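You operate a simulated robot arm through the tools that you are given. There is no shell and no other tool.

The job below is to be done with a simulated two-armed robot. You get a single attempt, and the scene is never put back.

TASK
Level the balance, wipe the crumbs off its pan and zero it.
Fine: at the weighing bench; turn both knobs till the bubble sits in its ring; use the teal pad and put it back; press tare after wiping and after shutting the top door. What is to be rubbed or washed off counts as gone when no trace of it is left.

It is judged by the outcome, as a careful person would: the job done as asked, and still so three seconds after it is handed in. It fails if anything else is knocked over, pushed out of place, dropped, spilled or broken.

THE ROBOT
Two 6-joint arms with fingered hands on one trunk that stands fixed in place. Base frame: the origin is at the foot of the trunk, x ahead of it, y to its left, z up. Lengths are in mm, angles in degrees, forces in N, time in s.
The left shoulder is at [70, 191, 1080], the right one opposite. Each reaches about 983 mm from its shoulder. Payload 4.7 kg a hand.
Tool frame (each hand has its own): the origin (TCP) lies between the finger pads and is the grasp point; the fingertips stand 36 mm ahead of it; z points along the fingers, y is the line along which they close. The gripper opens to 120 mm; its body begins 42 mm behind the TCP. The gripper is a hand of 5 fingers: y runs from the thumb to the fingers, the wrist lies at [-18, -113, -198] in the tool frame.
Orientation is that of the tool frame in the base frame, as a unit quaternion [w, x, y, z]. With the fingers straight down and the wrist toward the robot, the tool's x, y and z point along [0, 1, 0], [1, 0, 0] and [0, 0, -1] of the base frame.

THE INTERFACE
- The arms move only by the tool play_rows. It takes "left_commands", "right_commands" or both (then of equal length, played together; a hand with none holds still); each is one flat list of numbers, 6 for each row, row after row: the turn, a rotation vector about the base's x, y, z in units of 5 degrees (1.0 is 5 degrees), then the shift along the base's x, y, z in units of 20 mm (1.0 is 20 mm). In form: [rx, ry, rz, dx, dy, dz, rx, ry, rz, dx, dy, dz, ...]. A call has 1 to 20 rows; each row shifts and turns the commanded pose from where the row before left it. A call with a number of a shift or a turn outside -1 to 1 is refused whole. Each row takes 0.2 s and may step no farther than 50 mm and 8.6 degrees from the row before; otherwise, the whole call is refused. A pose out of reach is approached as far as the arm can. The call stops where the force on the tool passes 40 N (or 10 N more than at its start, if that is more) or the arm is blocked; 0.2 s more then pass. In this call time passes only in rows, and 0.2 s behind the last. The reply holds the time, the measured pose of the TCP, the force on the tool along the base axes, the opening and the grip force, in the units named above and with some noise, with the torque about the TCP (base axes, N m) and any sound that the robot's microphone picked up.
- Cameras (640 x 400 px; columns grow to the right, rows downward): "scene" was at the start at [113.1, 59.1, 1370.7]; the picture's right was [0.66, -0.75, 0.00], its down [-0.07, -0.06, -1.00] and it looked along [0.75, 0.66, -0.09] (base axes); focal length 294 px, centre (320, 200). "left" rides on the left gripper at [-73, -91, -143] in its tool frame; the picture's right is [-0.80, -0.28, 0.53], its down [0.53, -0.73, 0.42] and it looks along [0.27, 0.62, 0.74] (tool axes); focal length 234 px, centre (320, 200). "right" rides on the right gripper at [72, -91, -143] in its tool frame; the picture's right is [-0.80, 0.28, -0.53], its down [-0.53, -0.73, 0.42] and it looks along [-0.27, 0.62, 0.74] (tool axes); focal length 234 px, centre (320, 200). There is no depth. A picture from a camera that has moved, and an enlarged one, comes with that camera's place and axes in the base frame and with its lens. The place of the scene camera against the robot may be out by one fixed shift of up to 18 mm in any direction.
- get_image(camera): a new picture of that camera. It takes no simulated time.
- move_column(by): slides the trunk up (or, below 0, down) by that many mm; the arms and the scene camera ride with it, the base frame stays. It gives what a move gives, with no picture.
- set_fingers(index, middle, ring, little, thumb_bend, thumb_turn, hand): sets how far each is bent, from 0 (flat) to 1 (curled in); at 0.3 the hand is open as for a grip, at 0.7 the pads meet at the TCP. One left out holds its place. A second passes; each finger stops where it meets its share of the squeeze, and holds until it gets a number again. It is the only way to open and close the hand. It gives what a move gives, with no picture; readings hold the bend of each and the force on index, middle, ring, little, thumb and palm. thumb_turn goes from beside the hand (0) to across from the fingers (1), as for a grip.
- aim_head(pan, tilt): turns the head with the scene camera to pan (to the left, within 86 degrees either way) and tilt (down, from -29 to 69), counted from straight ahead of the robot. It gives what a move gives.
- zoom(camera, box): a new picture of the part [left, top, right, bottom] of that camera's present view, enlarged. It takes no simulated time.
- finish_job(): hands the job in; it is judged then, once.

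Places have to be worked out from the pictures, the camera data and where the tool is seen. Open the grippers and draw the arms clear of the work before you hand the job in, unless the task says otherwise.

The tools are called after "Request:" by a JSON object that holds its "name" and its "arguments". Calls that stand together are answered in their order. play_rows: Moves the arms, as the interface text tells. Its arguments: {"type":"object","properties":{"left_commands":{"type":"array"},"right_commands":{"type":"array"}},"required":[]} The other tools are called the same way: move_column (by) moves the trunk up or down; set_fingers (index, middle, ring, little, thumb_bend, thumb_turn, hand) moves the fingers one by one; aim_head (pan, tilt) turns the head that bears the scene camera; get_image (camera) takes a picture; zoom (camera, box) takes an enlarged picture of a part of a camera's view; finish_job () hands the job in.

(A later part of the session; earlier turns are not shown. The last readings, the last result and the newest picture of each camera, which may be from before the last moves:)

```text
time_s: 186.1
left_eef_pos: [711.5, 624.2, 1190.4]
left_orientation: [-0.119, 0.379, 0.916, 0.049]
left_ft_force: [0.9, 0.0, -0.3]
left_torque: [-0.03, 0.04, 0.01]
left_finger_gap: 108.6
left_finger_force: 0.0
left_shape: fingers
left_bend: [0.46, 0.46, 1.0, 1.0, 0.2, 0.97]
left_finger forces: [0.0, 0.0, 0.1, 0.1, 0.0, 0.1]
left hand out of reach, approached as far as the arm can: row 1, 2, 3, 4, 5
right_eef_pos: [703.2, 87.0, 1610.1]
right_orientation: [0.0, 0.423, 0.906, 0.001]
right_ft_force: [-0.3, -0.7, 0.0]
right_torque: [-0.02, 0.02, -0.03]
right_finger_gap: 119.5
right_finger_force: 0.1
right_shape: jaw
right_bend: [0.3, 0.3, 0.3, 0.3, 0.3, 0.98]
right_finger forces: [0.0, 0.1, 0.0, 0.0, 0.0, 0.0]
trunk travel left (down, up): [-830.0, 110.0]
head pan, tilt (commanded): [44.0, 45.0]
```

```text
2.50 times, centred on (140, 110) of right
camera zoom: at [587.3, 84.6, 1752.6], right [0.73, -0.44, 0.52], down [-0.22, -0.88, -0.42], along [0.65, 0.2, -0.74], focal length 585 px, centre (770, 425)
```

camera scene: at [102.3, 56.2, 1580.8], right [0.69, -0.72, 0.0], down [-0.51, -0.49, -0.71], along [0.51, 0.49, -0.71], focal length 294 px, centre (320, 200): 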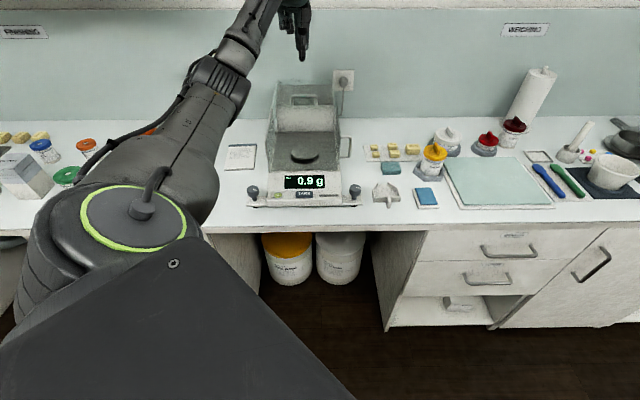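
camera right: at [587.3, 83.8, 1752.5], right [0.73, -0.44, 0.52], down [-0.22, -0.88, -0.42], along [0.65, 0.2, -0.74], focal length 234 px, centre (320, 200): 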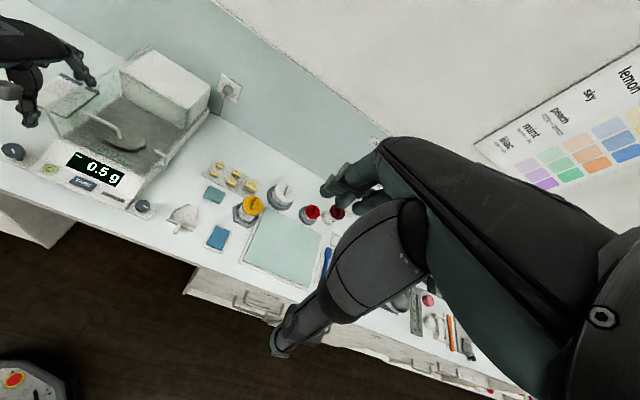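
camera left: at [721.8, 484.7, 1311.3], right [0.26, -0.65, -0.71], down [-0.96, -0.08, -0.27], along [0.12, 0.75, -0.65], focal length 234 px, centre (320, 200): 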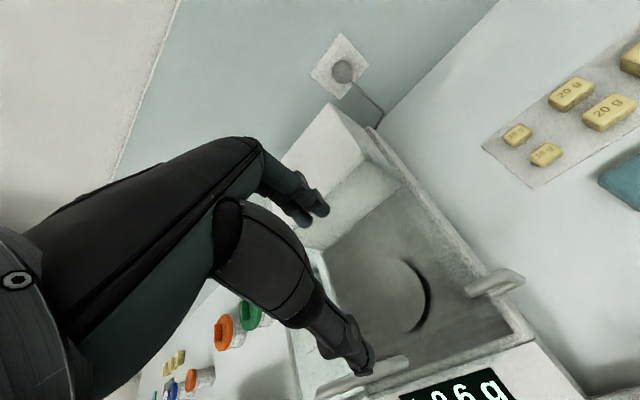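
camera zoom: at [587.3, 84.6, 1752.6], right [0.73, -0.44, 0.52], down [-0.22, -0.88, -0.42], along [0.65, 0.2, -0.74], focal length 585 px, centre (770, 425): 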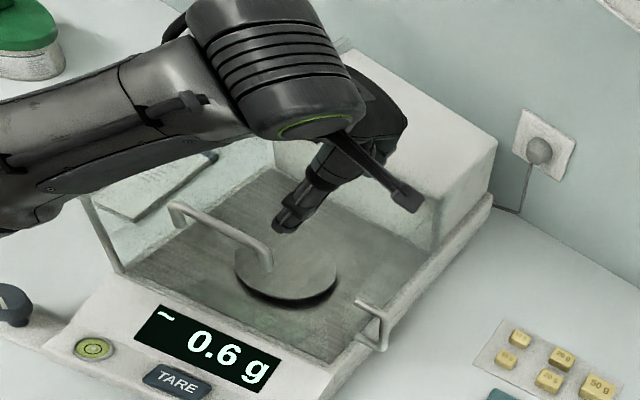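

The arm took a detour because of a limit but is clear. I now move to above the side handle from here.

Request:
{"name": "play_rows", "arguments": {"left_commands": [0, 0, 0, 0.09, -0.9, 0.2, 0, 0, 0, 0.09, -0.9, 0.2, 0, 0, 0, 0.09, -0.9, 0, 0, 0, 0, 0.09, -0.9, 0, 0, 0, 0, 0.09, -0.9, 0, 0, 0, 0, 0.09, -0.93, 0]}}

Request:
{"name": "get_image", "arguments": {"camera": "left"}}

Request:
{"name": "zoom", "arguments": {"camera": "right", "box": [60, 30, 240, 190]}}

Request:
{"name": "zoom", "arguments": {"camera": "scene", "box": [250, 40, 390, 200]}}

```text
time_s: 187.5
left_eef_pos: [734.1, 523.5, 1193.0]
left_orientation: [-0.117, 0.381, 0.916, 0.05]
left_ft_force: [0.1, -0.1, 0.5]
left_torque: [0.02, -0.02, 0.0]
left_finger_gap: 108.4
left_finger_force: 0.0
left_shape: fingers
left_bend: [0.46, 0.46, 1.0, 1.0, 0.2, 0.97]
left_finger forces: [0.0, 0.1, 0.0, 0.0, 0.0, 0.1]
left hand out of reach, approached as far as the arm can: row 5, 6
right_eef_pos: [702.3, 86.2, 1608.0]
right_orientation: [0.0, 0.423, 0.906, 0.0]
right_ft_force: [0.4, -0.8, 0.2]
right_torque: [0.0, -0.01, -0.02]
right_finger_gap: 119.7
right_finger_force: 0.1
right_shape: jaw
right_bend: [0.3, 0.3, 0.3, 0.3, 0.3, 0.98]
right_finger forces: [0.0, 0.0, 0.0, 0.0, 0.0, 0.0]
trunk travel left (down, up): [-830.0, 110.0]
head pan, tilt (commanded): [44.0, 45.0]
```

```text
taken
camera left: at [745.0, 383.6, 1313.7], right [0.26, -0.65, -0.71], down [-0.96, -0.08, -0.28], along [0.13, 0.75, -0.64], focal length 234 px, centre (320, 200)
```

left: 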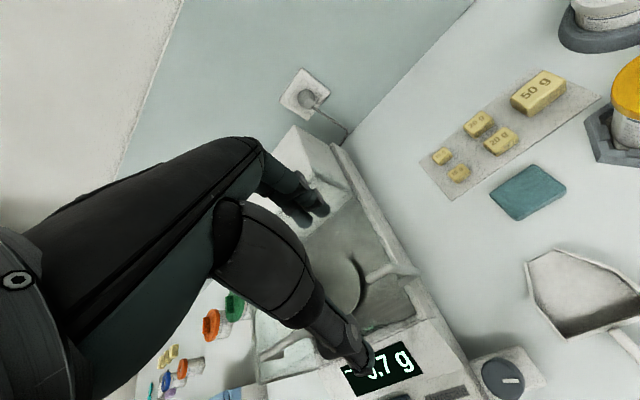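

```text
2.50 times, centred on (150, 110) of right
camera zoom: at [587.9, 83.8, 1752.3], right [0.73, -0.44, 0.52], down [-0.22, -0.88, -0.42], along [0.65, 0.2, -0.74], focal length 585 px, centre (745, 425)
```

zoom: 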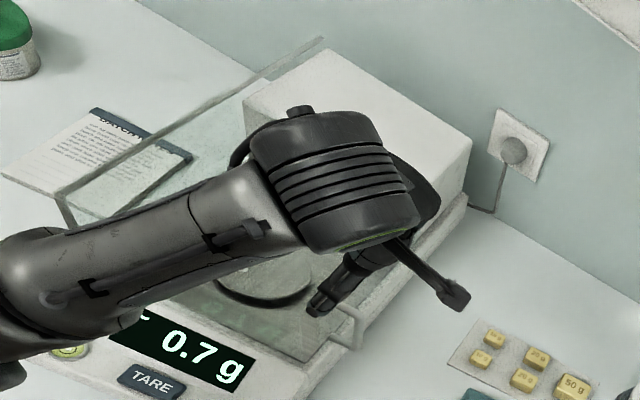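

```text
2.50 times, centred on (320, 120) of scene
camera zoom: at [103.4, 54.2, 1580.8], right [0.69, -0.72, 0.0], down [-0.51, -0.49, -0.71], along [0.51, 0.49, -0.71], focal length 734 px, centre (320, 400)
```

zoom: 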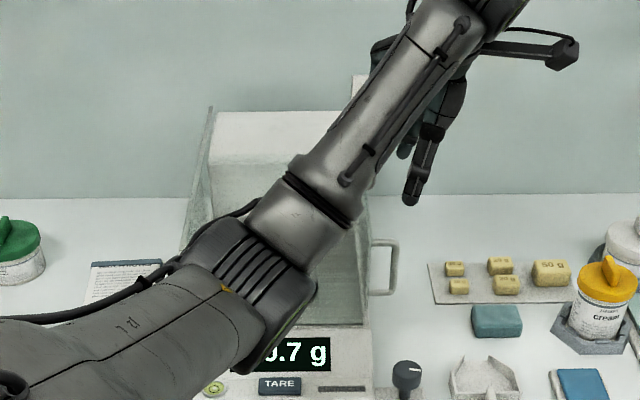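

The hand is over the handle with the fingers tilted slightly toward the wall. I descend partway and check.

Request:
{"name": "play_rows", "arguments": {"left_commands": [0, 0, 0, -0.25, -0.25, -0.7, 0, 0, 0, -0.25, -0.25, -0.7, 0, 0, 0, 0, 0, -0.8, 0, 0, 0, 0, 0, -0.8]}}

Request:
{"name": "get_image", "arguments": {"camera": "left"}}

Request:
{"name": "zoom", "arguments": {"camera": "right", "box": [90, 60, 210, 170]}}

Request:
{"name": "zoom", "arguments": {"camera": "scene", "box": [290, 60, 390, 180]}}

```text
time_s: 188.5
left_eef_pos: [726.6, 513.2, 1133.9]
left_orientation: [-0.118, 0.379, 0.916, 0.049]
left_ft_force: [0.3, -0.2, -0.5]
left_torque: [0.03, 0.0, -0.02]
left_finger_gap: 108.5
left_finger_force: 0.2
left_shape: fingers
left_bend: [0.46, 0.46, 1.0, 1.0, 0.2, 0.97]
left_finger forces: [0.0, 0.1, 0.1, 0.0, 0.0, 0.0]
right_eef_pos: [702.0, 87.0, 1608.4]
right_orientation: [0.0, 0.423, 0.906, 0.0]
right_ft_force: [-0.6, -0.7, 0.0]
right_torque: [0.0, -0.02, -0.02]
right_finger_gap: 119.9
right_finger_force: 0.0
right_shape: jaw
right_bend: [0.3, 0.3, 0.3, 0.3, 0.3, 0.98]
right_finger forces: [0.1, 0.0, 0.0, 0.0, 0.1, 0.1]
trunk travel left (down, up): [-830.0, 110.0]
head pan, tilt (commanded): [44.0, 45.0]
```

```text
taken
camera left: at [736.2, 374.6, 1253.9], right [0.26, -0.65, -0.71], down [-0.96, -0.08, -0.28], along [0.12, 0.75, -0.65], focal length 234 px, centre (320, 200)
```

left: 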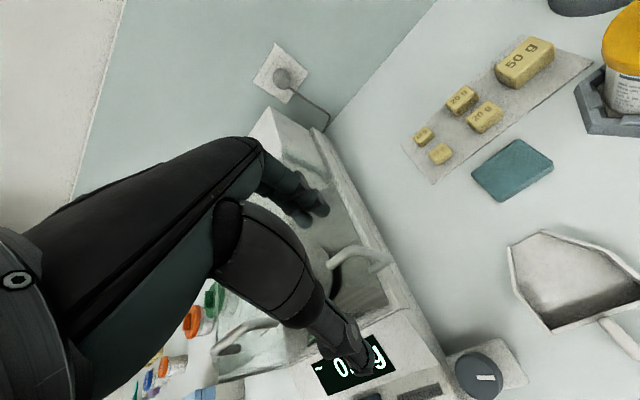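

```text
3.64 times, centred on (150, 115) of right
camera zoom: at [587.5, 85.0, 1752.5], right [0.73, -0.44, 0.52], down [-0.22, -0.88, -0.42], along [0.65, 0.19, -0.74], focal length 852 px, centre (938, 509)
```

zoom: 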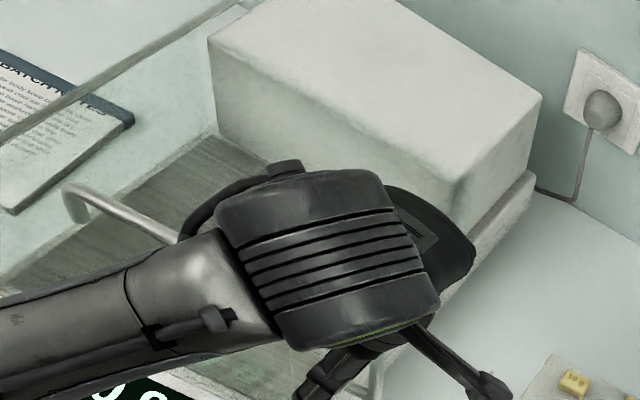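

```text
3.33 times, centred on (340, 120) of scene
camera zoom: at [103.1, 55.4, 1580.8], right [0.69, -0.72, 0.0], down [-0.51, -0.49, -0.71], along [0.51, 0.49, -0.71], focal length 979 px, centre (253, 467)
```

zoom: 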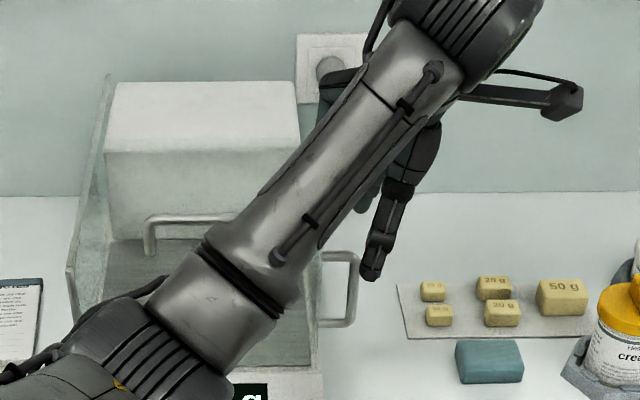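

Clear of everything. I descend the remaining 53 mm so the index and middle fingertips hang behind the side handle.

Request:
{"name": "play_rows", "arguments": {"left_commands": [0, 0, 0, 0, 0, -0.9, 0, 0, 0, 0, 0, -0.9, 0, 0, 0, 0, 0, -0.8]}}

Request:
{"name": "zoom", "arguments": {"camera": "left", "box": [230, 130, 450, 340]}}

Request:
{"name": "zoom", "arguments": {"camera": "scene", "box": [300, 80, 390, 180]}}

```text
time_s: 189.3
left_eef_pos: [725.2, 512.0, 1080.3]
left_orientation: [-0.118, 0.38, 0.916, 0.049]
left_ft_force: [0.0, 0.4, -0.8]
left_torque: [0.04, -0.01, 0.0]
left_finger_gap: 108.1
left_finger_force: 0.0
left_shape: fingers
left_bend: [0.46, 0.46, 1.0, 1.0, 0.2, 0.97]
left_finger forces: [0.0, 0.1, 0.1, 0.0, 0.0, 0.0]
right_eef_pos: [703.2, 87.6, 1610.1]
right_orientation: [0.0, 0.422, 0.907, 0.001]
right_ft_force: [-0.3, -0.7, 0.2]
right_torque: [0.02, 0.03, 0.03]
right_finger_gap: 119.5
right_finger_force: 0.1
right_shape: jaw
right_bend: [0.3, 0.3, 0.3, 0.3, 0.3, 0.98]
right_finger forces: [0.0, 0.0, 0.0, 0.0, 0.0, 0.0]
trunk travel left (down, up): [-830.0, 110.0]
head pan, tilt (commanded): [44.0, 45.0]
```

```text
1.90 times, centred on (340, 235) of left
camera zoom: at [735.7, 372.9, 1201.3], right [0.26, -0.65, -0.71], down [-0.96, -0.08, -0.28], along [0.13, 0.75, -0.65], focal length 446 px, centre (282, 133)
```

zoom: 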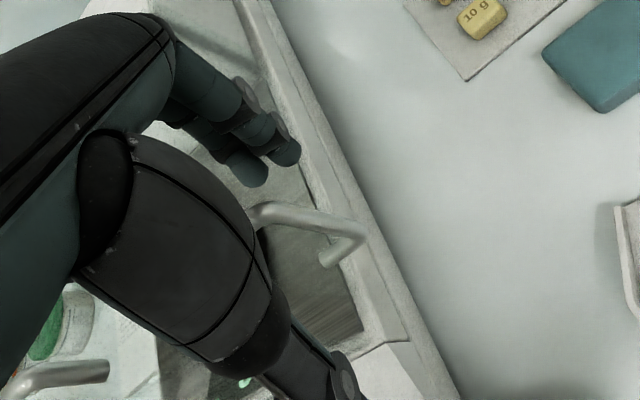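

```text
4.00 times, centred on (345, 130) of scene
camera zoom: at [102.9, 55.0, 1580.9], right [0.69, -0.72, 0.0], down [-0.51, -0.49, -0.71], along [0.51, 0.49, -0.71], focal length 1174 px, centre (220, 480)
```

zoom: 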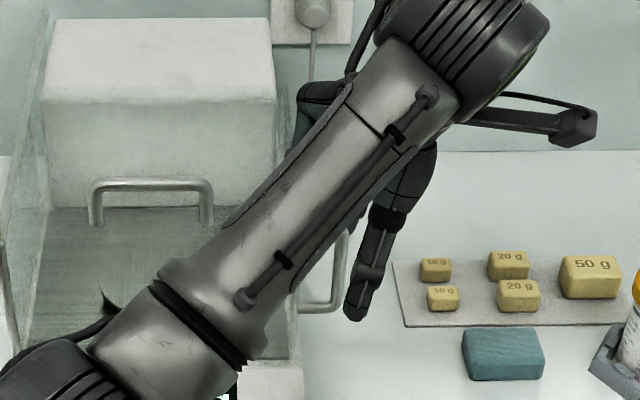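

I can see the U-handle's vertical bar at a ≈ 877 with my fingertips about 20 mm behind it. I pull forward in small steps.

Request:
{"name": "play_rows", "arguments": {"left_commands": [0, 0, 0, -0.35, -0.35, 0, 0, 0, 0, -0.35, -0.35, 0]}}

Request:
{"name": "play_rows", "arguments": {"left_commands": [0, 0, 0, -0.2, -0.2, 0, 0, 0, 0, -0.2, -0.2, 0]}}

Request:
{"name": "zoom", "arguments": {"camera": "left", "box": [230, 130, 450, 340]}}

```text
time_s: 189.9
left_eef_pos: [710.7, 496.5, 1081.5]
left_orientation: [-0.118, 0.381, 0.916, 0.049]
left_ft_force: [0.8, 0.4, 0.0]
left_torque: [0.01, 0.03, -0.02]
left_finger_gap: 108.3
left_finger_force: 0.1
left_shape: fingers
left_bend: [0.46, 0.46, 1.0, 1.0, 0.2, 0.97]
left_finger forces: [0.0, 0.0, 0.0, 0.0, 0.0, 0.1]
right_eef_pos: [701.1, 88.1, 1609.2]
right_orientation: [-0.001, 0.423, 0.906, 0.0]
right_ft_force: [0.4, -0.6, 0.1]
right_torque: [0.02, 0.0, 0.02]
right_finger_gap: 119.8
right_finger_force: 0.0
right_shape: jaw
right_bend: [0.3, 0.3, 0.3, 0.3, 0.3, 0.98]
right_finger forces: [0.0, 0.1, 0.0, 0.0, 0.0, 0.0]
trunk travel left (down, up): [-830.0, 110.0]
head pan, tilt (commanded): [44.0, 45.0]
```

```text
time_s: 190.5
left_eef_pos: [701.3, 490.0, 1080.4]
left_orientation: [-0.118, 0.38, 0.916, 0.049]
left_ft_force: [0.5, -0.8, 1.0]
left_torque: [0.01, -0.06, -0.05]
left_finger_gap: 108.7
left_finger_force: 0.6
left_shape: fingers
left_bend: [0.46, 0.46, 1.0, 1.0, 0.2, 0.97]
left_finger forces: [0.9, 0.1, 0.0, 0.0, 0.0, 0.0]
right_eef_pos: [701.5, 86.6, 1609.2]
right_orientation: [0.0, 0.422, 0.907, 0.0]
right_ft_force: [0.4, 0.0, -0.1]
right_torque: [0.01, 0.01, 0.0]
right_finger_gap: 119.6
right_finger_force: 0.0
right_shape: jaw
right_bend: [0.3, 0.3, 0.3, 0.3, 0.3, 0.98]
right_finger forces: [0.0, 0.1, 0.1, 0.0, 0.0, 0.1]
trunk travel left (down, up): [-830.0, 110.0]
head pan, tilt (commanded): [44.0, 45.0]
```

```text
1.90 times, centred on (340, 235) of left
camera zoom: at [712.6, 350.2, 1200.8], right [0.26, -0.65, -0.71], down [-0.96, -0.08, -0.28], along [0.13, 0.75, -0.65], focal length 446 px, centre (282, 133)
```

zoom: 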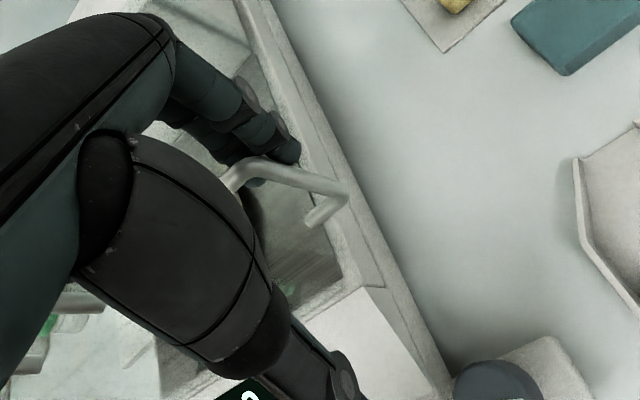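

Contact (index 0.9 N). I keep sliding the side door forward in 6 mm steps.

Request:
{"name": "play_rows", "arguments": {"left_commands": [0, 0, 0, -0.21, -0.21, 0, 0, 0, 0, -0.21, -0.21, 0]}}

Request:
{"name": "play_rows", "arguments": {"left_commands": [0, 0, 0, -0.21, -0.21, 0, 0, 0, 0, -0.21, -0.21, 0]}}

Request:
{"name": "zoom", "arguments": {"camera": "left", "box": [230, 130, 450, 340]}}

Request:
{"name": "zoom", "arguments": {"camera": "scene", "box": [250, 80, 390, 220]}}

```text
time_s: 191.1
left_eef_pos: [694.7, 483.0, 1079.0]
left_orientation: [-0.119, 0.38, 0.916, 0.049]
left_ft_force: [1.0, -1.1, 0.7]
left_torque: [0.03, -0.05, -0.02]
left_finger_gap: 108.9
left_finger_force: 0.6
left_shape: fingers
left_bend: [0.46, 0.46, 1.0, 1.0, 0.2, 0.97]
left_finger forces: [0.8, 0.0, 0.0, 0.0, 0.0, 0.0]
right_eef_pos: [702.3, 87.1, 1610.5]
right_orientation: [0.001, 0.423, 0.906, -0.001]
right_ft_force: [0.5, 0.7, 0.1]
right_torque: [-0.01, 0.0, 0.0]
right_finger_gap: 119.7
right_finger_force: 0.1
right_shape: jaw
right_bend: [0.3, 0.3, 0.3, 0.3, 0.3, 0.98]
right_finger forces: [0.0, 0.0, 0.0, 0.0, 0.1, 0.0]
trunk travel left (down, up): [-830.0, 110.0]
head pan, tilt (commanded): [44.0, 45.0]
```

```text
time_s: 191.7
left_eef_pos: [686.9, 474.6, 1079.7]
left_orientation: [-0.118, 0.38, 0.916, 0.049]
left_ft_force: [5.2, 2.5, -0.3]
left_torque: [0.11, -0.13, -0.1]
left_finger_gap: 114.9
left_finger_force: 2.7
left_shape: fingers
left_bend: [0.41, 0.45, 1.0, 1.0, 0.2, 0.97]
left_finger forces: [4.1, 1.0, 0.1, 0.0, 0.0, 0.0]
right_eef_pos: [704.5, 88.4, 1608.8]
right_orientation: [0.0, 0.423, 0.906, 0.0]
right_ft_force: [0.4, 0.6, 0.3]
right_torque: [-0.05, -0.01, 0.0]
right_finger_gap: 119.7
right_finger_force: 0.0
right_shape: jaw
right_bend: [0.3, 0.3, 0.3, 0.3, 0.3, 0.98]
right_finger forces: [0.1, 0.0, 0.0, 0.0, 0.1, 0.0]
trunk travel left (down, up): [-830.0, 110.0]
head pan, tilt (commanded): [44.0, 45.0]
```

```text
1.90 times, centred on (340, 235) of left
camera zoom: at [697.7, 335.3, 1200.3], right [0.26, -0.65, -0.71], down [-0.96, -0.08, -0.28], along [0.13, 0.75, -0.65], focal length 446 px, centre (282, 133)
```

zoom: 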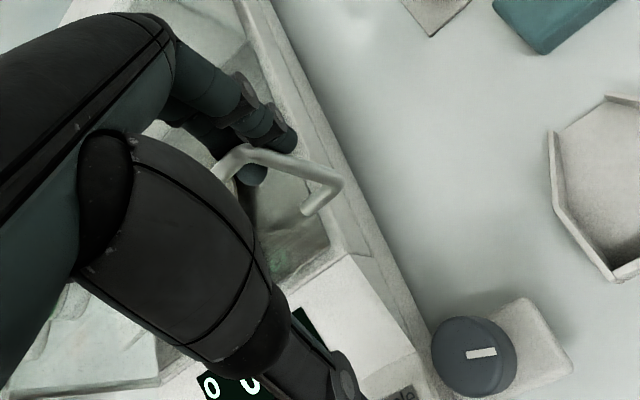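

```text
2.86 times, centred on (320, 150) of scene
camera zoom: at [104.2, 56.0, 1580.7], right [0.69, -0.72, 0.0], down [-0.51, -0.49, -0.71], along [0.51, 0.49, -0.71], focal length 839 px, centre (320, 343)
```

zoom: 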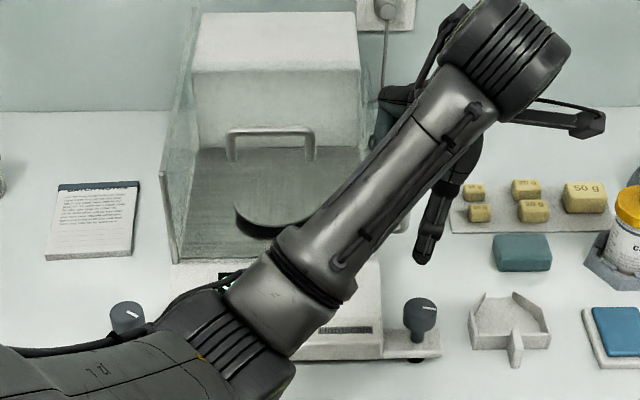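

The door slid about 14 mm and the force is rising, so it has probably met its stop. I press a few millimetres more to confirm it's seated.

Request:
{"name": "play_rows", "arguments": {"left_commands": [0, 0, 0, -0.2, -0.2, 0]}}

Request:
{"name": "zoom", "arguments": {"camera": "left", "box": [230, 130, 450, 340]}}

Request:
{"name": "get_image", "arguments": {"camera": "right"}}

```text
time_s: 192.1
left_eef_pos: [685.9, 472.0, 1078.5]
left_orientation: [-0.117, 0.38, 0.916, 0.05]
left_ft_force: [7.5, 6.3, 2.8]
left_torque: [0.22, -0.24, -0.14]
left_finger_gap: 117.9
left_finger_force: 4.7
left_shape: fingers
left_bend: [0.4, 0.44, 1.0, 1.0, 0.2, 0.97]
left_finger forces: [5.2, 3.2, 0.1, 0.1, 0.1, 0.0]
right_eef_pos: [704.0, 88.2, 1608.5]
right_orientation: [-0.001, 0.423, 0.906, -0.001]
right_ft_force: [0.6, -0.1, 0.1]
right_torque: [0.03, -0.02, 0.03]
right_finger_gap: 119.8
right_finger_force: 0.0
right_shape: jaw
right_bend: [0.3, 0.3, 0.3, 0.3, 0.3, 0.98]
right_finger forces: [0.1, 0.1, 0.0, 0.1, 0.0, 0.0]
trunk travel left (down, up): [-830.0, 110.0]
head pan, tilt (commanded): [44.0, 45.0]
```

```text
1.90 times, centred on (340, 235) of left
camera zoom: at [695.3, 332.2, 1199.0], right [0.26, -0.65, -0.71], down [-0.96, -0.08, -0.28], along [0.13, 0.75, -0.65], focal length 446 px, centre (282, 133)
```

zoom: 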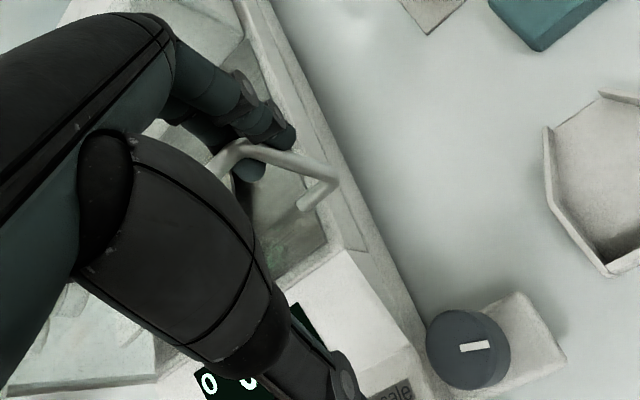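

```text
taken
camera right: at [588.5, 85.8, 1752.1], right [0.73, -0.44, 0.52], down [-0.22, -0.88, -0.42], along [0.65, 0.19, -0.74], focal length 234 px, centre (320, 200)
```

right: 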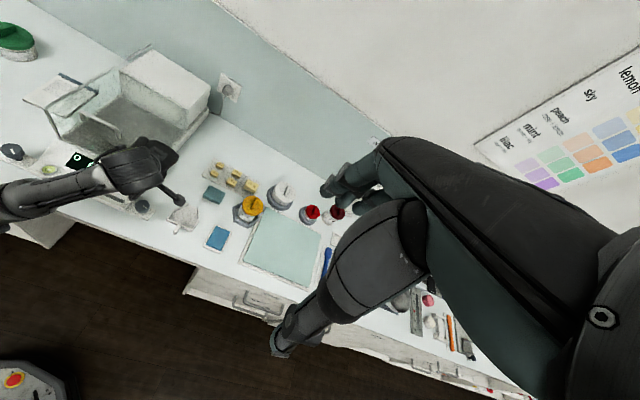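

It's seated (about 10 N, no further motion). I look at the display from the right camera.

Request:
{"name": "zoom", "arguments": {"camera": "right", "box": [20, 60, 220, 220]}}

```text
2.50 times, centred on (120, 140) of right
camera zoom: at [588.5, 85.8, 1752.1], right [0.73, -0.44, 0.52], down [-0.22, -0.88, -0.42], along [0.65, 0.19, -0.74], focal length 585 px, centre (820, 350)
```

zoom: 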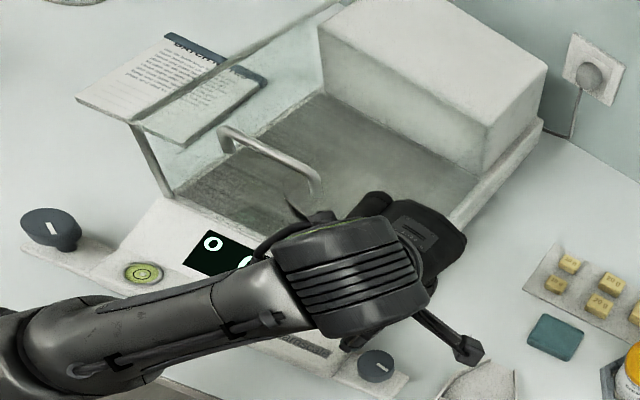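

The display has changed from "~" to the "o" stability mark: the side door was indeed the cause. I open the fingers backward off the bar and rise in small steps, watching for drift.

Request:
{"name": "set_fingers", "arguments": {"hand": "left", "index": 0.36, "middle": 0.36}}

Request:
{"name": "play_rows", "arguments": {"left_commands": [0, 0, 0, 0.3, 0.3, 0, 0, 0, 0, 0, 0, 0.8]}}

Request:
{"name": "play_rows", "arguments": {"left_commands": [0, 0, 0, 0, 0, 1, 0, 0, 0, 0, 0, 1]}}

Request:
{"name": "zoom", "arguments": {"camera": "right", "box": [20, 60, 220, 220]}}

```text
time_s: 193.1
left_eef_pos: [683.9, 469.9, 1079.5]
left_orientation: [-0.119, 0.381, 0.916, 0.048]
left_ft_force: [0.8, -0.7, -0.1]
left_torque: [0.03, -0.01, -0.02]
left_finger_gap: 123.2
left_finger_force: 0.1
left_shape: fingers
left_bend: [0.36, 0.36, 1.0, 1.0, 0.2, 0.97]
left_finger forces: [0.1, 0.1, 0.0, 0.0, 0.1, 0.0]
right_eef_pos: [701.8, 86.7, 1610.0]
right_orientation: [0.0, 0.423, 0.906, 0.001]
right_ft_force: [0.6, 0.1, -0.4]
right_torque: [-0.02, 0.04, -0.01]
right_finger_gap: 120.0
right_finger_force: 0.1
right_shape: jaw
right_bend: [0.3, 0.3, 0.3, 0.3, 0.3, 0.98]
right_finger forces: [0.0, 0.0, 0.0, 0.1, 0.1, 0.1]
trunk travel left (down, up): [-830.0, 110.0]
head pan, tilt (commanded): [44.0, 45.0]
```

```text
time_s: 193.7
left_eef_pos: [690.8, 477.5, 1094.1]
left_orientation: [-0.117, 0.38, 0.916, 0.05]
left_ft_force: [0.0, 0.1, -0.2]
left_torque: [-0.02, -0.03, 0.0]
left_finger_gap: 123.3
left_finger_force: 0.1
left_shape: fingers
left_bend: [0.36, 0.36, 1.0, 1.0, 0.2, 0.97]
left_finger forces: [0.0, 0.0, 0.0, 0.0, 0.0, 0.0]
left hand out of reach, approached as far as the arm can: row 2
right_eef_pos: [703.2, 87.7, 1610.8]
right_orientation: [0.0, 0.422, 0.907, 0.0]
right_ft_force: [-0.4, -0.7, -0.7]
right_torque: [0.0, -0.02, -0.03]
right_finger_gap: 119.6
right_finger_force: 0.1
right_shape: jaw
right_bend: [0.3, 0.3, 0.3, 0.3, 0.3, 0.98]
right_finger forces: [0.0, 0.0, 0.1, 0.1, 0.1, 0.1]
trunk travel left (down, up): [-830.0, 110.0]
head pan, tilt (commanded): [44.0, 45.0]
```

```text
time_s: 194.3
left_eef_pos: [709.2, 485.9, 1119.7]
left_orientation: [-0.119, 0.38, 0.916, 0.049]
left_ft_force: [-0.3, -0.1, -0.2]
left_torque: [-0.02, -0.01, -0.01]
left_finger_gap: 123.3
left_finger_force: 0.2
left_shape: fingers
left_bend: [0.36, 0.36, 1.0, 1.0, 0.2, 0.97]
left_finger forces: [0.1, 0.0, 0.0, 0.0, 0.0, 0.1]
left hand out of reach, approached as far as the arm can: row 1, 2
right_eef_pos: [702.5, 85.8, 1609.5]
right_orientation: [-0.001, 0.423, 0.906, -0.001]
right_ft_force: [0.2, 0.6, 0.0]
right_torque: [-0.01, 0.0, -0.02]
right_finger_gap: 119.9
right_finger_force: 0.0
right_shape: jaw
right_bend: [0.3, 0.3, 0.3, 0.3, 0.3, 0.98]
right_finger forces: [0.0, 0.0, 0.0, 0.0, 0.0, 0.0]
trunk travel left (down, up): [-830.0, 110.0]
head pan, tilt (commanded): [44.0, 45.0]
```

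```text
2.50 times, centred on (120, 140) of right
camera zoom: at [587.3, 84.3, 1752.5], right [0.73, -0.44, 0.52], down [-0.22, -0.88, -0.42], along [0.65, 0.2, -0.74], focal length 585 px, centre (820, 350)
```

zoom: 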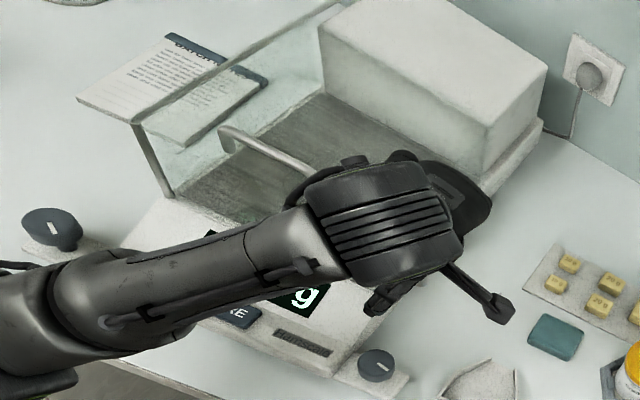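

I've cleared the handle top; the drift goes outward, away from the balance. I undo the roll while rising further.

Request:
{"name": "play_rows", "arguments": {"left_commands": [-0.707, -0.707, 0, 0, 0, 0.6, -0.707, -0.707, 0, 0, 0, 0.6, -0.707, -0.707, 0, 0, 0, 0.6, 0, 0, 0, 0, 0, 1, 0, 0, 0, 0, 0, 1]}}

Request:
{"name": "get_image", "arguments": {"camera": "left"}}

Request:
{"name": "get_image", "arguments": {"camera": "scene"}}

```text
time_s: 195.5
left_eef_pos: [713.4, 489.3, 1192.8]
left_orientation: [0.003, 0.384, 0.924, -0.001]
left_ft_force: [0.2, 0.4, -0.1]
left_torque: [0.0, 0.0, -0.01]
left_finger_gap: 123.1
left_finger_force: 0.1
left_shape: fingers
left_bend: [0.36, 0.36, 1.0, 1.0, 0.2, 0.97]
left_finger forces: [0.0, 0.0, 0.0, 0.1, 0.0, 0.1]
left hand out of reach, approached as far as the arm can: row 5
right_eef_pos: [702.1, 87.4, 1609.8]
right_orientation: [0.0, 0.422, 0.906, -0.001]
right_ft_force: [-0.5, 0.7, -0.3]
right_torque: [0.0, -0.01, -0.01]
right_finger_gap: 119.7
right_finger_force: 0.0
right_shape: jaw
right_bend: [0.3, 0.3, 0.3, 0.3, 0.3, 0.98]
right_finger forces: [0.0, 0.1, 0.1, 0.0, 0.0, 0.0]
trunk travel left (down, up): [-830.0, 110.0]
head pan, tilt (commanded): [44.0, 45.0]
```

```text
taken
camera left: at [699.2, 375.4, 1335.5], right [0.37, -0.77, -0.52], down [-0.89, -0.14, -0.43], along [0.26, 0.62, -0.74], focal length 234 px, centre (320, 200)
```

left: 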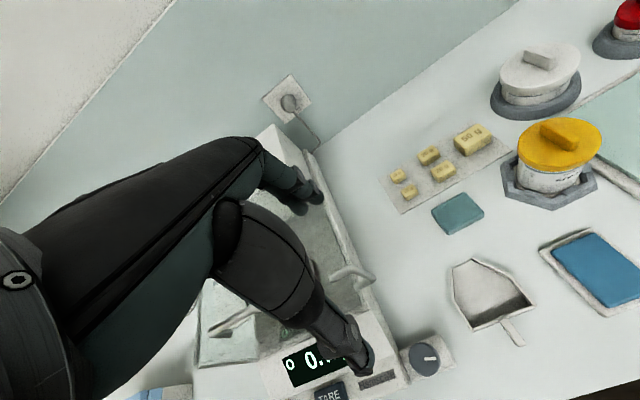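

```text
taken
camera scene: at [102.8, 54.6, 1580.8], right [0.69, -0.72, 0.0], down [-0.51, -0.49, -0.71], along [0.51, 0.49, -0.71], focal length 294 px, centre (320, 200)
```

scene: 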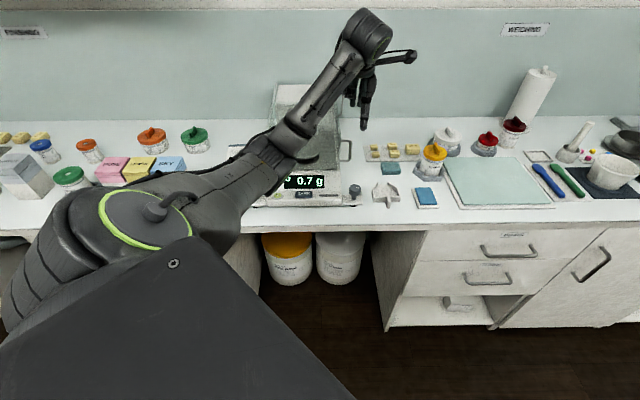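

The display reads a steady "o 0.7 g": both doors are shut and the pan is clean. Now for TARE: I shape the hand to press with the index finger only and travel to above the key.

Request:
{"name": "set_fingers", "arguments": {"hand": "left", "index": 0.55, "middle": 1.0, "ring": 1.0, "little": 1.0, "thumb_bend": 0.2}}

Request:
{"name": "play_rows", "arguments": {"left_commands": [0, 0, 0, -0.98, 0.23, 0, 0, 0, 0, -0.98, 0.23, 0, 0, 0, 0, -0.98, 0.23, 0, 0, 0, 0, -0.98, 0.23, 0, 0, 0, 0, -0.98, 0.23, 0, 0, 0, 0, -0.98, 0.23, 0, 0, 0, 0, -0.98, 0.23, 0, 0, 0, 0, -0.98, 0.23, 0, 0, 0, 0, -0.98, 0.23, 0, 0, 0, 0, -0.98, 0.23, 0]}}

Request:
{"name": "get_image", "arguments": {"camera": "left"}}

Request:
{"name": "get_image", "arguments": {"camera": "scene"}}

```text
time_s: 196.5
left_eef_pos: [713.8, 489.9, 1191.7]
left_orientation: [0.003, 0.384, 0.923, 0.0]
left_ft_force: [0.2, 0.7, 0.5]
left_torque: [0.03, -0.01, -0.03]
left_finger_gap: 94.8
left_finger_force: 0.0
left_shape: fingers
left_bend: [0.55, 1.0, 1.0, 1.0, 0.2, 0.97]
left_finger forces: [0.0, 0.1, 0.0, 0.0, 0.0, 0.0]
right_eef_pos: [700.7, 86.7, 1609.7]
right_orientation: [-0.001, 0.423, 0.906, 0.0]
right_ft_force: [-0.3, -0.2, 0.6]
right_torque: [0.01, 0.0, -0.01]
right_finger_gap: 119.5
right_finger_force: 0.0
right_shape: jaw
right_bend: [0.3, 0.3, 0.3, 0.3, 0.3, 0.98]
right_finger forces: [0.0, 0.0, 0.0, 0.0, 0.1, 0.1]
trunk travel left (down, up): [-830.0, 110.0]
head pan, tilt (commanded): [44.0, 45.0]
```

```text
time_s: 198.7
left_eef_pos: [530.7, 553.2, 1179.0]
left_orientation: [0.003, 0.384, 0.923, -0.001]
left_ft_force: [0.2, 0.7, 0.2]
left_torque: [0.01, -0.04, 0.0]
left_finger_gap: 94.8
left_finger_force: 0.1
left_shape: fingers
left_bend: [0.55, 1.0, 1.0, 1.0, 0.2, 0.97]
left_finger forces: [0.1, 0.0, 0.0, 0.0, 0.0, 0.1]
left hand out of reach, approached as far as the arm can: row 1, 2, 3, 4
right_eef_pos: [700.0, 87.6, 1610.1]
right_orientation: [0.0, 0.422, 0.906, 0.0]
right_ft_force: [-0.5, -0.4, -0.8]
right_torque: [-0.03, 0.01, -0.02]
right_finger_gap: 119.9
right_finger_force: 0.0
right_shape: jaw
right_bend: [0.3, 0.3, 0.3, 0.3, 0.3, 0.98]
right_finger forces: [0.0, 0.1, 0.0, 0.0, 0.0, 0.0]
trunk travel left (down, up): [-830.0, 110.0]
head pan, tilt (commanded): [44.0, 45.0]
```

```text
taken
camera left: at [515.9, 438.4, 1322.2], right [0.37, -0.77, -0.52], down [-0.89, -0.14, -0.43], along [0.26, 0.62, -0.74], focal length 234 px, centre (320, 200)
```

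left: 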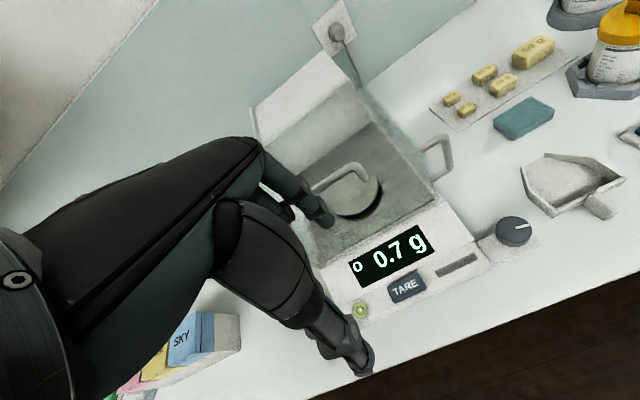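

```text
taken
camera scene: at [101.0, 55.2, 1581.0], right [0.69, -0.72, 0.0], down [-0.51, -0.49, -0.71], along [0.51, 0.49, -0.71], focal length 294 px, centre (320, 200)
```

scene: 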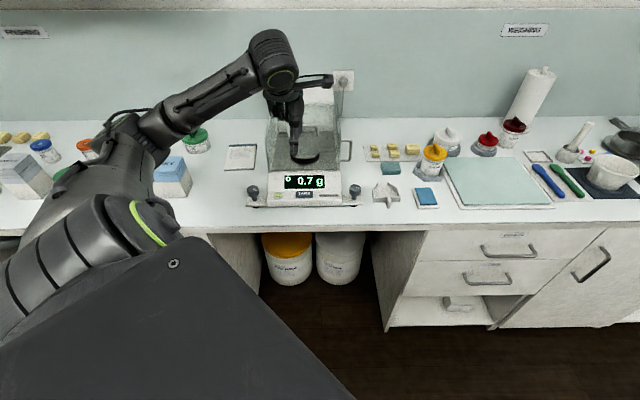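

I have a clear view and TCP a 766, b −16. I zoom on the TARE key to locate it exactly.

Request:
{"name": "zoom", "arguments": {"camera": "left", "box": [370, 260, 440, 315]}}

Request:
{"name": "zoom", "arguments": {"camera": "left", "box": [270, 170, 390, 280]}}

```text
7.27 times, centred on (405, 288) of left
camera zoom: at [515.9, 438.4, 1322.2], right [0.37, -0.77, -0.52], down [-0.89, -0.14, -0.43], along [0.26, 0.62, -0.74], focal length 1703 px, centre (-298, -436)
```

zoom: 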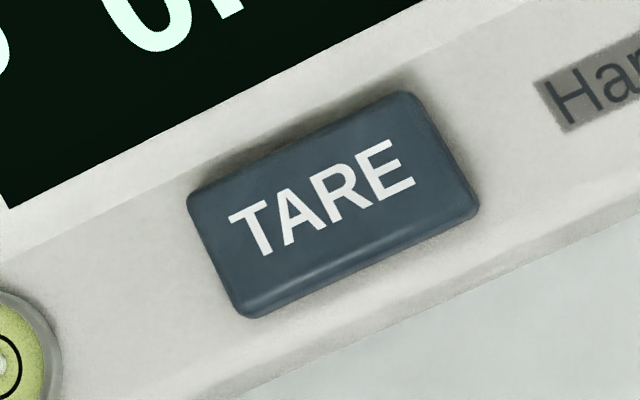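

```text
3.64 times, centred on (330, 225) of left
camera zoom: at [515.9, 438.4, 1322.2], right [0.37, -0.77, -0.52], down [-0.89, -0.14, -0.43], along [0.26, 0.62, -0.74], focal length 852 px, centre (284, 109)
```

zoom: 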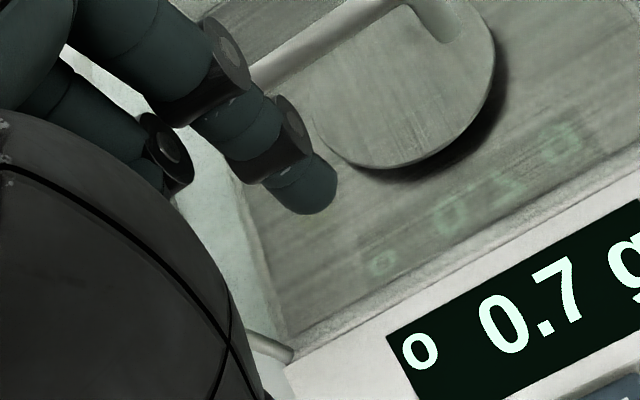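

TARE key centre: a 757.5, b −4, z ≈ 950; my index tip is at tool (−8, 26, 34). I align over it and descend to about 35 mm above.

Request:
{"name": "play_rows", "arguments": {"left_commands": [0, 0, 0, -0.55, -0.69, -0.5, 0, 0, 0, -0.55, -0.69, -0.5, 0, 0, 0, 0, 0, -1, 0, 0, 0, 0, 0, -1, 0, 0, 0, 0, 0, -1, 0, 0, 0, 0, 0, -1, 0, 0, 0, 0, 0, -1, 0, 0, 0, 0, 0, -1, 0, 0, 0, 0, 0, -1]}}

Request:
{"name": "get_image", "arguments": {"camera": "left"}}

Request:
{"name": "zoom", "arguments": {"camera": "scene", "box": [240, 110, 370, 220]}}

```text
time_s: 200.7
left_eef_pos: [509.0, 527.6, 1018.0]
left_orientation: [0.003, 0.385, 0.923, -0.001]
left_ft_force: [0.6, 0.4, 0.1]
left_torque: [-0.02, 0.02, 0.01]
left_finger_gap: 94.8
left_finger_force: 0.0
left_shape: fingers
left_bend: [0.55, 1.0, 1.0, 1.0, 0.2, 0.97]
left_finger forces: [0.0, 0.0, 0.0, 0.1, 0.0, 0.0]
right_eef_pos: [702.9, 87.4, 1609.0]
right_orientation: [0.0, 0.423, 0.906, 0.001]
right_ft_force: [0.1, -0.5, -0.4]
right_torque: [-0.01, -0.01, 0.0]
right_finger_gap: 120.0
right_finger_force: 0.0
right_shape: jaw
right_bend: [0.3, 0.3, 0.3, 0.3, 0.3, 0.98]
right_finger forces: [0.0, 0.1, 0.1, 0.1, 0.0, 0.1]
trunk travel left (down, up): [-830.0, 110.0]
head pan, tilt (commanded): [44.0, 45.0]
```

```text
taken
camera left: at [494.8, 414.0, 1161.2], right [0.37, -0.77, -0.52], down [-0.89, -0.14, -0.43], along [0.25, 0.62, -0.74], focal length 234 px, centre (320, 200)
```

left: 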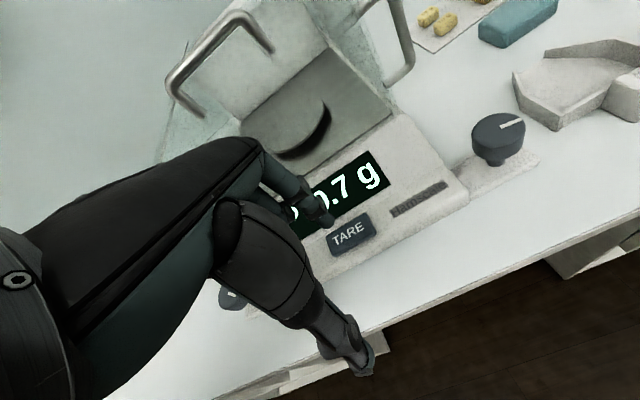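

```text
3.64 times, centred on (305, 165) of scene
camera zoom: at [102.8, 55.3, 1580.9], right [0.69, -0.72, 0.0], down [-0.51, -0.49, -0.71], along [0.51, 0.49, -0.71], focal length 1068 px, centre (374, 327)
```

zoom: 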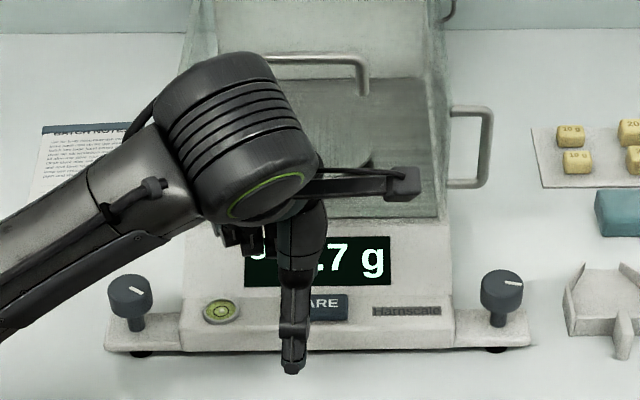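

The index tip is 34 mm above the key's centre and everything else is clear. I lower onto the key.

Request:
{"name": "play_rows", "arguments": {"left_commands": [0, 0, 0, 0, -0.05, -0.9, 0, 0, 0, 0, 0, -0.4]}}

Request:
{"name": "zoom", "arguments": {"camera": "left", "box": [260, 150, 420, 290]}}

```text
time_s: 201.3
left_eef_pos: [509.8, 526.5, 990.4]
left_orientation: [0.003, 0.384, 0.924, 0.0]
left_ft_force: [-0.2, 0.2, 3.2]
left_torque: [0.08, -0.11, 0.04]
left_finger_gap: 94.6
left_finger_force: 2.0
left_shape: fingers
left_bend: [0.55, 1.0, 1.0, 1.0, 0.2, 0.97]
left_finger forces: [3.7, 0.0, 0.1, 0.0, 0.0, 0.1]
right_eef_pos: [701.7, 86.6, 1610.1]
right_orientation: [0.0, 0.422, 0.906, -0.001]
right_ft_force: [-0.6, 0.6, -0.2]
right_torque: [0.0, -0.02, -0.02]
right_finger_gap: 119.6
right_finger_force: 0.1
right_shape: jaw
right_bend: [0.3, 0.3, 0.3, 0.3, 0.3, 0.98]
right_finger forces: [0.0, 0.1, 0.0, 0.1, 0.1, 0.0]
trunk travel left (down, up): [-830.0, 110.0]
head pan, tilt (commanded): [44.0, 45.0]
heard: click
```

```text
2.86 times, centred on (340, 220) of left
camera zoom: at [494.5, 412.2, 1134.1], right [0.37, -0.77, -0.52], down [-0.89, -0.14, -0.43], along [0.26, 0.62, -0.74], focal length 669 px, centre (263, 143)
```

zoom: 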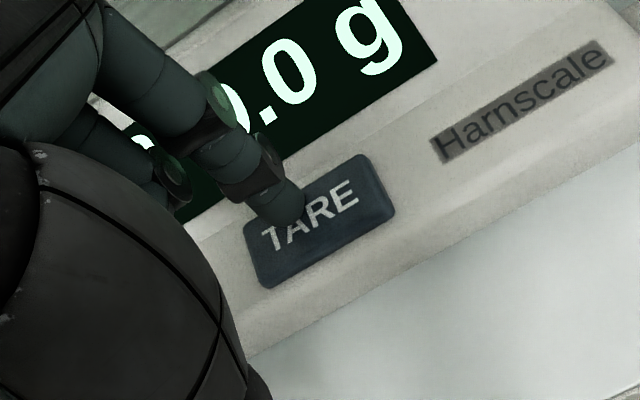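

A click, and the display reads 0.0 g. I lift the finger straight off the key.

Request:
{"name": "play_rows", "arguments": {"left_commands": [0, 0, 0, 0, 0, 0.7, 0, 0, 0, 0, 0, 1, 0, 0, 0, 0, 0, 1, 0, 0, 0, 0, 0, 1]}}

Request:
{"name": "play_rows", "arguments": {"left_commands": [0, 0, 0, -0.2, -0.2, 1, 0, 0, 0, -0.2, -0.2, 1, 0, 0, 0, -0.2, -0.2, 1, 0, 0, 0, -0.2, -0.2, 1, 0, 0, 0, -0.2, -0.2, 1]}}

Request:
{"name": "get_image", "arguments": {"camera": "left"}}

Request:
{"name": "get_image", "arguments": {"camera": "scene"}}

Request:
{"name": "zoom", "arguments": {"camera": "right", "box": [20, 60, 220, 220]}}

```text
time_s: 202.3
left_eef_pos: [509.7, 528.5, 1065.5]
left_orientation: [0.002, 0.383, 0.924, -0.001]
left_ft_force: [0.0, 0.8, 0.9]
left_torque: [0.0, -0.01, 0.01]
left_finger_gap: 95.0
left_finger_force: 0.2
left_shape: fingers
left_bend: [0.55, 1.0, 1.0, 1.0, 0.2, 0.97]
left_finger forces: [0.0, 0.1, 0.0, 0.1, 0.0, 0.1]
right_eef_pos: [702.2, 86.8, 1609.8]
right_orientation: [0.0, 0.423, 0.906, -0.001]
right_ft_force: [0.4, 0.1, 0.4]
right_torque: [-0.01, -0.01, -0.02]
right_finger_gap: 119.8
right_finger_force: 0.0
right_shape: jaw
right_bend: [0.3, 0.3, 0.3, 0.3, 0.3, 0.98]
right_finger forces: [0.1, 0.1, 0.1, 0.1, 0.0, 0.1]
trunk travel left (down, up): [-830.0, 110.0]
head pan, tilt (commanded): [44.0, 45.0]
```

```text
time_s: 203.5
left_eef_pos: [488.0, 509.1, 1167.0]
left_orientation: [0.004, 0.384, 0.923, -0.002]
left_ft_force: [-0.6, 0.2, -0.2]
left_torque: [0.03, 0.03, 0.0]
left_finger_gap: 94.8
left_finger_force: 0.0
left_shape: fingers
left_bend: [0.55, 1.0, 1.0, 1.0, 0.2, 0.97]
left_finger forces: [0.1, 0.1, 0.1, 0.0, 0.0, 0.0]
left hand out of reach, approached as far as the arm can: row 5
right_eef_pos: [702.2, 85.6, 1610.5]
right_orientation: [0.0, 0.423, 0.906, 0.001]
right_ft_force: [-0.5, 0.4, -0.7]
right_torque: [0.01, -0.03, 0.04]
right_finger_gap: 119.7
right_finger_force: 0.0
right_shape: jaw
right_bend: [0.3, 0.3, 0.3, 0.3, 0.3, 0.98]
right_finger forces: [0.0, 0.1, 0.0, 0.0, 0.0, 0.0]
trunk travel left (down, up): [-830.0, 110.0]
head pan, tilt (commanded): [44.0, 45.0]
```

```text
taken
camera left: at [473.0, 395.2, 1311.4], right [0.37, -0.77, -0.52], down [-0.89, -0.14, -0.43], along [0.26, 0.62, -0.74], focal length 234 px, centre (320, 200)
```

left: 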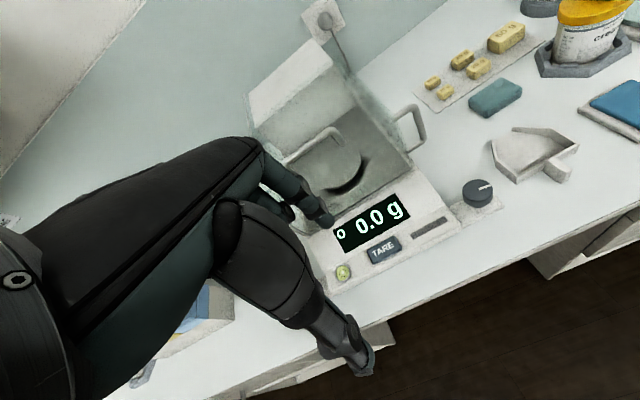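

```text
taken
camera scene: at [102.0, 54.7, 1580.9], right [0.69, -0.72, 0.0], down [-0.51, -0.49, -0.71], along [0.51, 0.49, -0.71], focal length 294 px, centre (320, 200)
```

scene: 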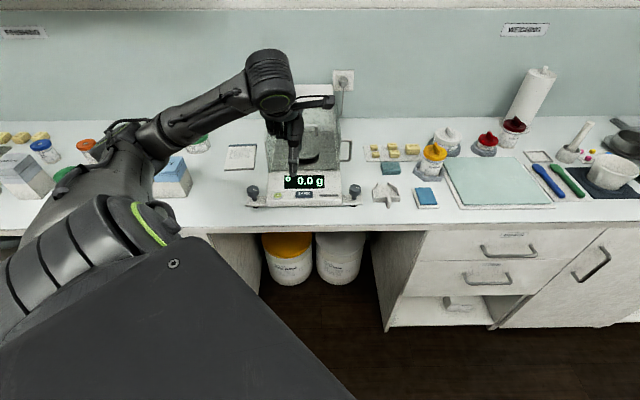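

```text
2.50 times, centred on (120, 140) of right
camera zoom: at [586.3, 84.3, 1752.9], right [0.73, -0.44, 0.53], down [-0.22, -0.88, -0.42], along [0.65, 0.2, -0.74], focal length 585 px, centre (820, 350)
```

zoom: 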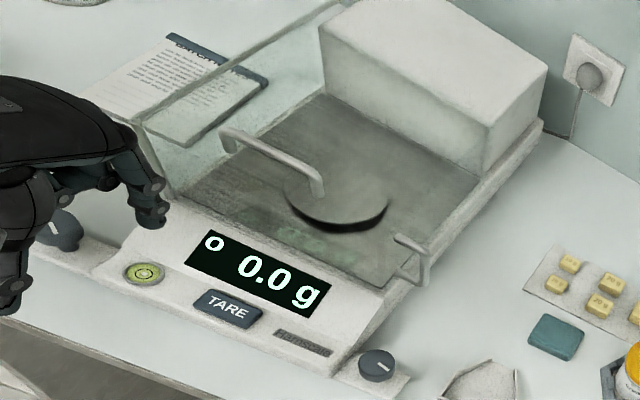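

The display shows a steady "o 0.0 g". I check the bubble, the pan, the doors and the pad once more.

Request:
{"name": "zoom", "arguments": {"camera": "right", "box": [54, 158, 74, 174]}}

Request:
{"name": "zoom", "arguments": {"camera": "right", "box": [80, 90, 180, 170]}}

Request:
{"name": "zoom", "arguments": {"camera": "left", "box": [320, 20, 540, 290]}}

Request:
{"name": "zoom", "arguments": {"camera": "scene", "box": [320, 110, 480, 220]}}

```text
16.00 times, centred on (64, 166) of right
camera zoom: at [586.3, 84.3, 1752.9], right [0.73, -0.44, 0.53], down [-0.22, -0.88, -0.42], along [0.65, 0.2, -0.74], focal length 3747 px, centre (4416, 744)
```

zoom: 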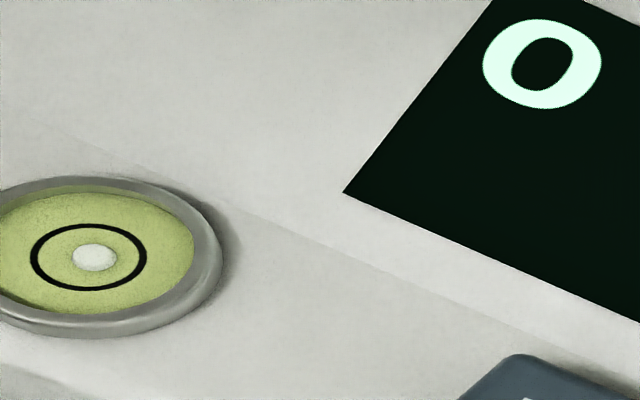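

```text
5.00 times, centred on (130, 130) of right
camera zoom: at [586.3, 84.3, 1752.9], right [0.73, -0.44, 0.53], down [-0.22, -0.88, -0.42], along [0.65, 0.2, -0.74], focal length 1171 px, centre (1270, 550)
```

zoom: 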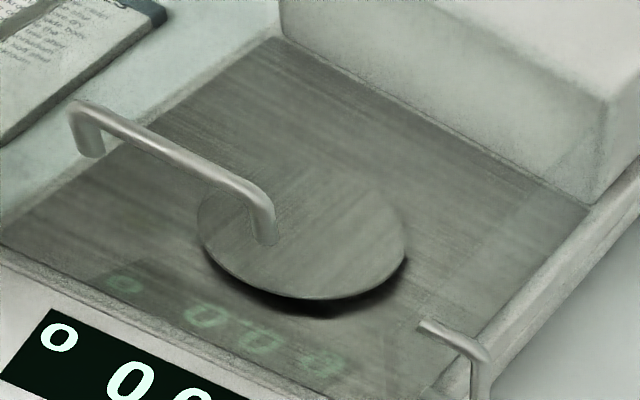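

```text
1.48 times, centred on (430, 155) of left
camera zoom: at [473.0, 395.2, 1311.4], right [0.37, -0.77, -0.52], down [-0.89, -0.14, -0.43], along [0.26, 0.62, -0.74], focal length 347 px, centre (157, 267)
```

zoom: 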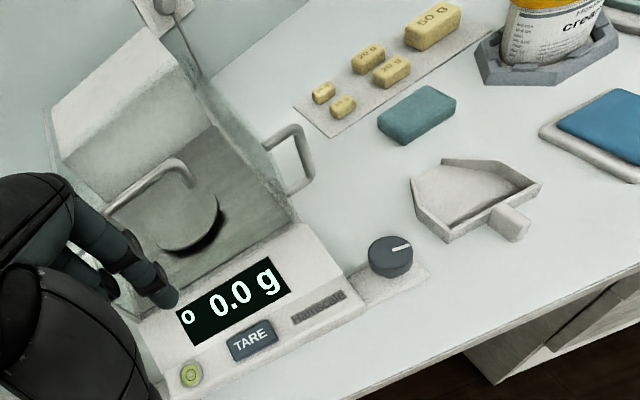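

```text
3.64 times, centred on (400, 165) of scene
camera zoom: at [102.0, 54.7, 1580.9], right [0.69, -0.72, 0.0], down [-0.51, -0.49, -0.71], along [0.51, 0.49, -0.71], focal length 1068 px, centre (29, 327)
```

zoom: 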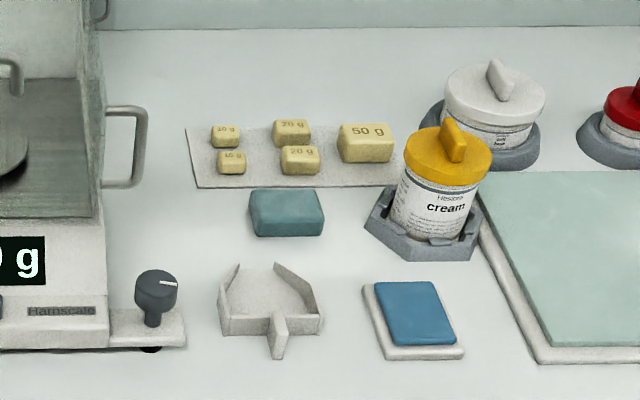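

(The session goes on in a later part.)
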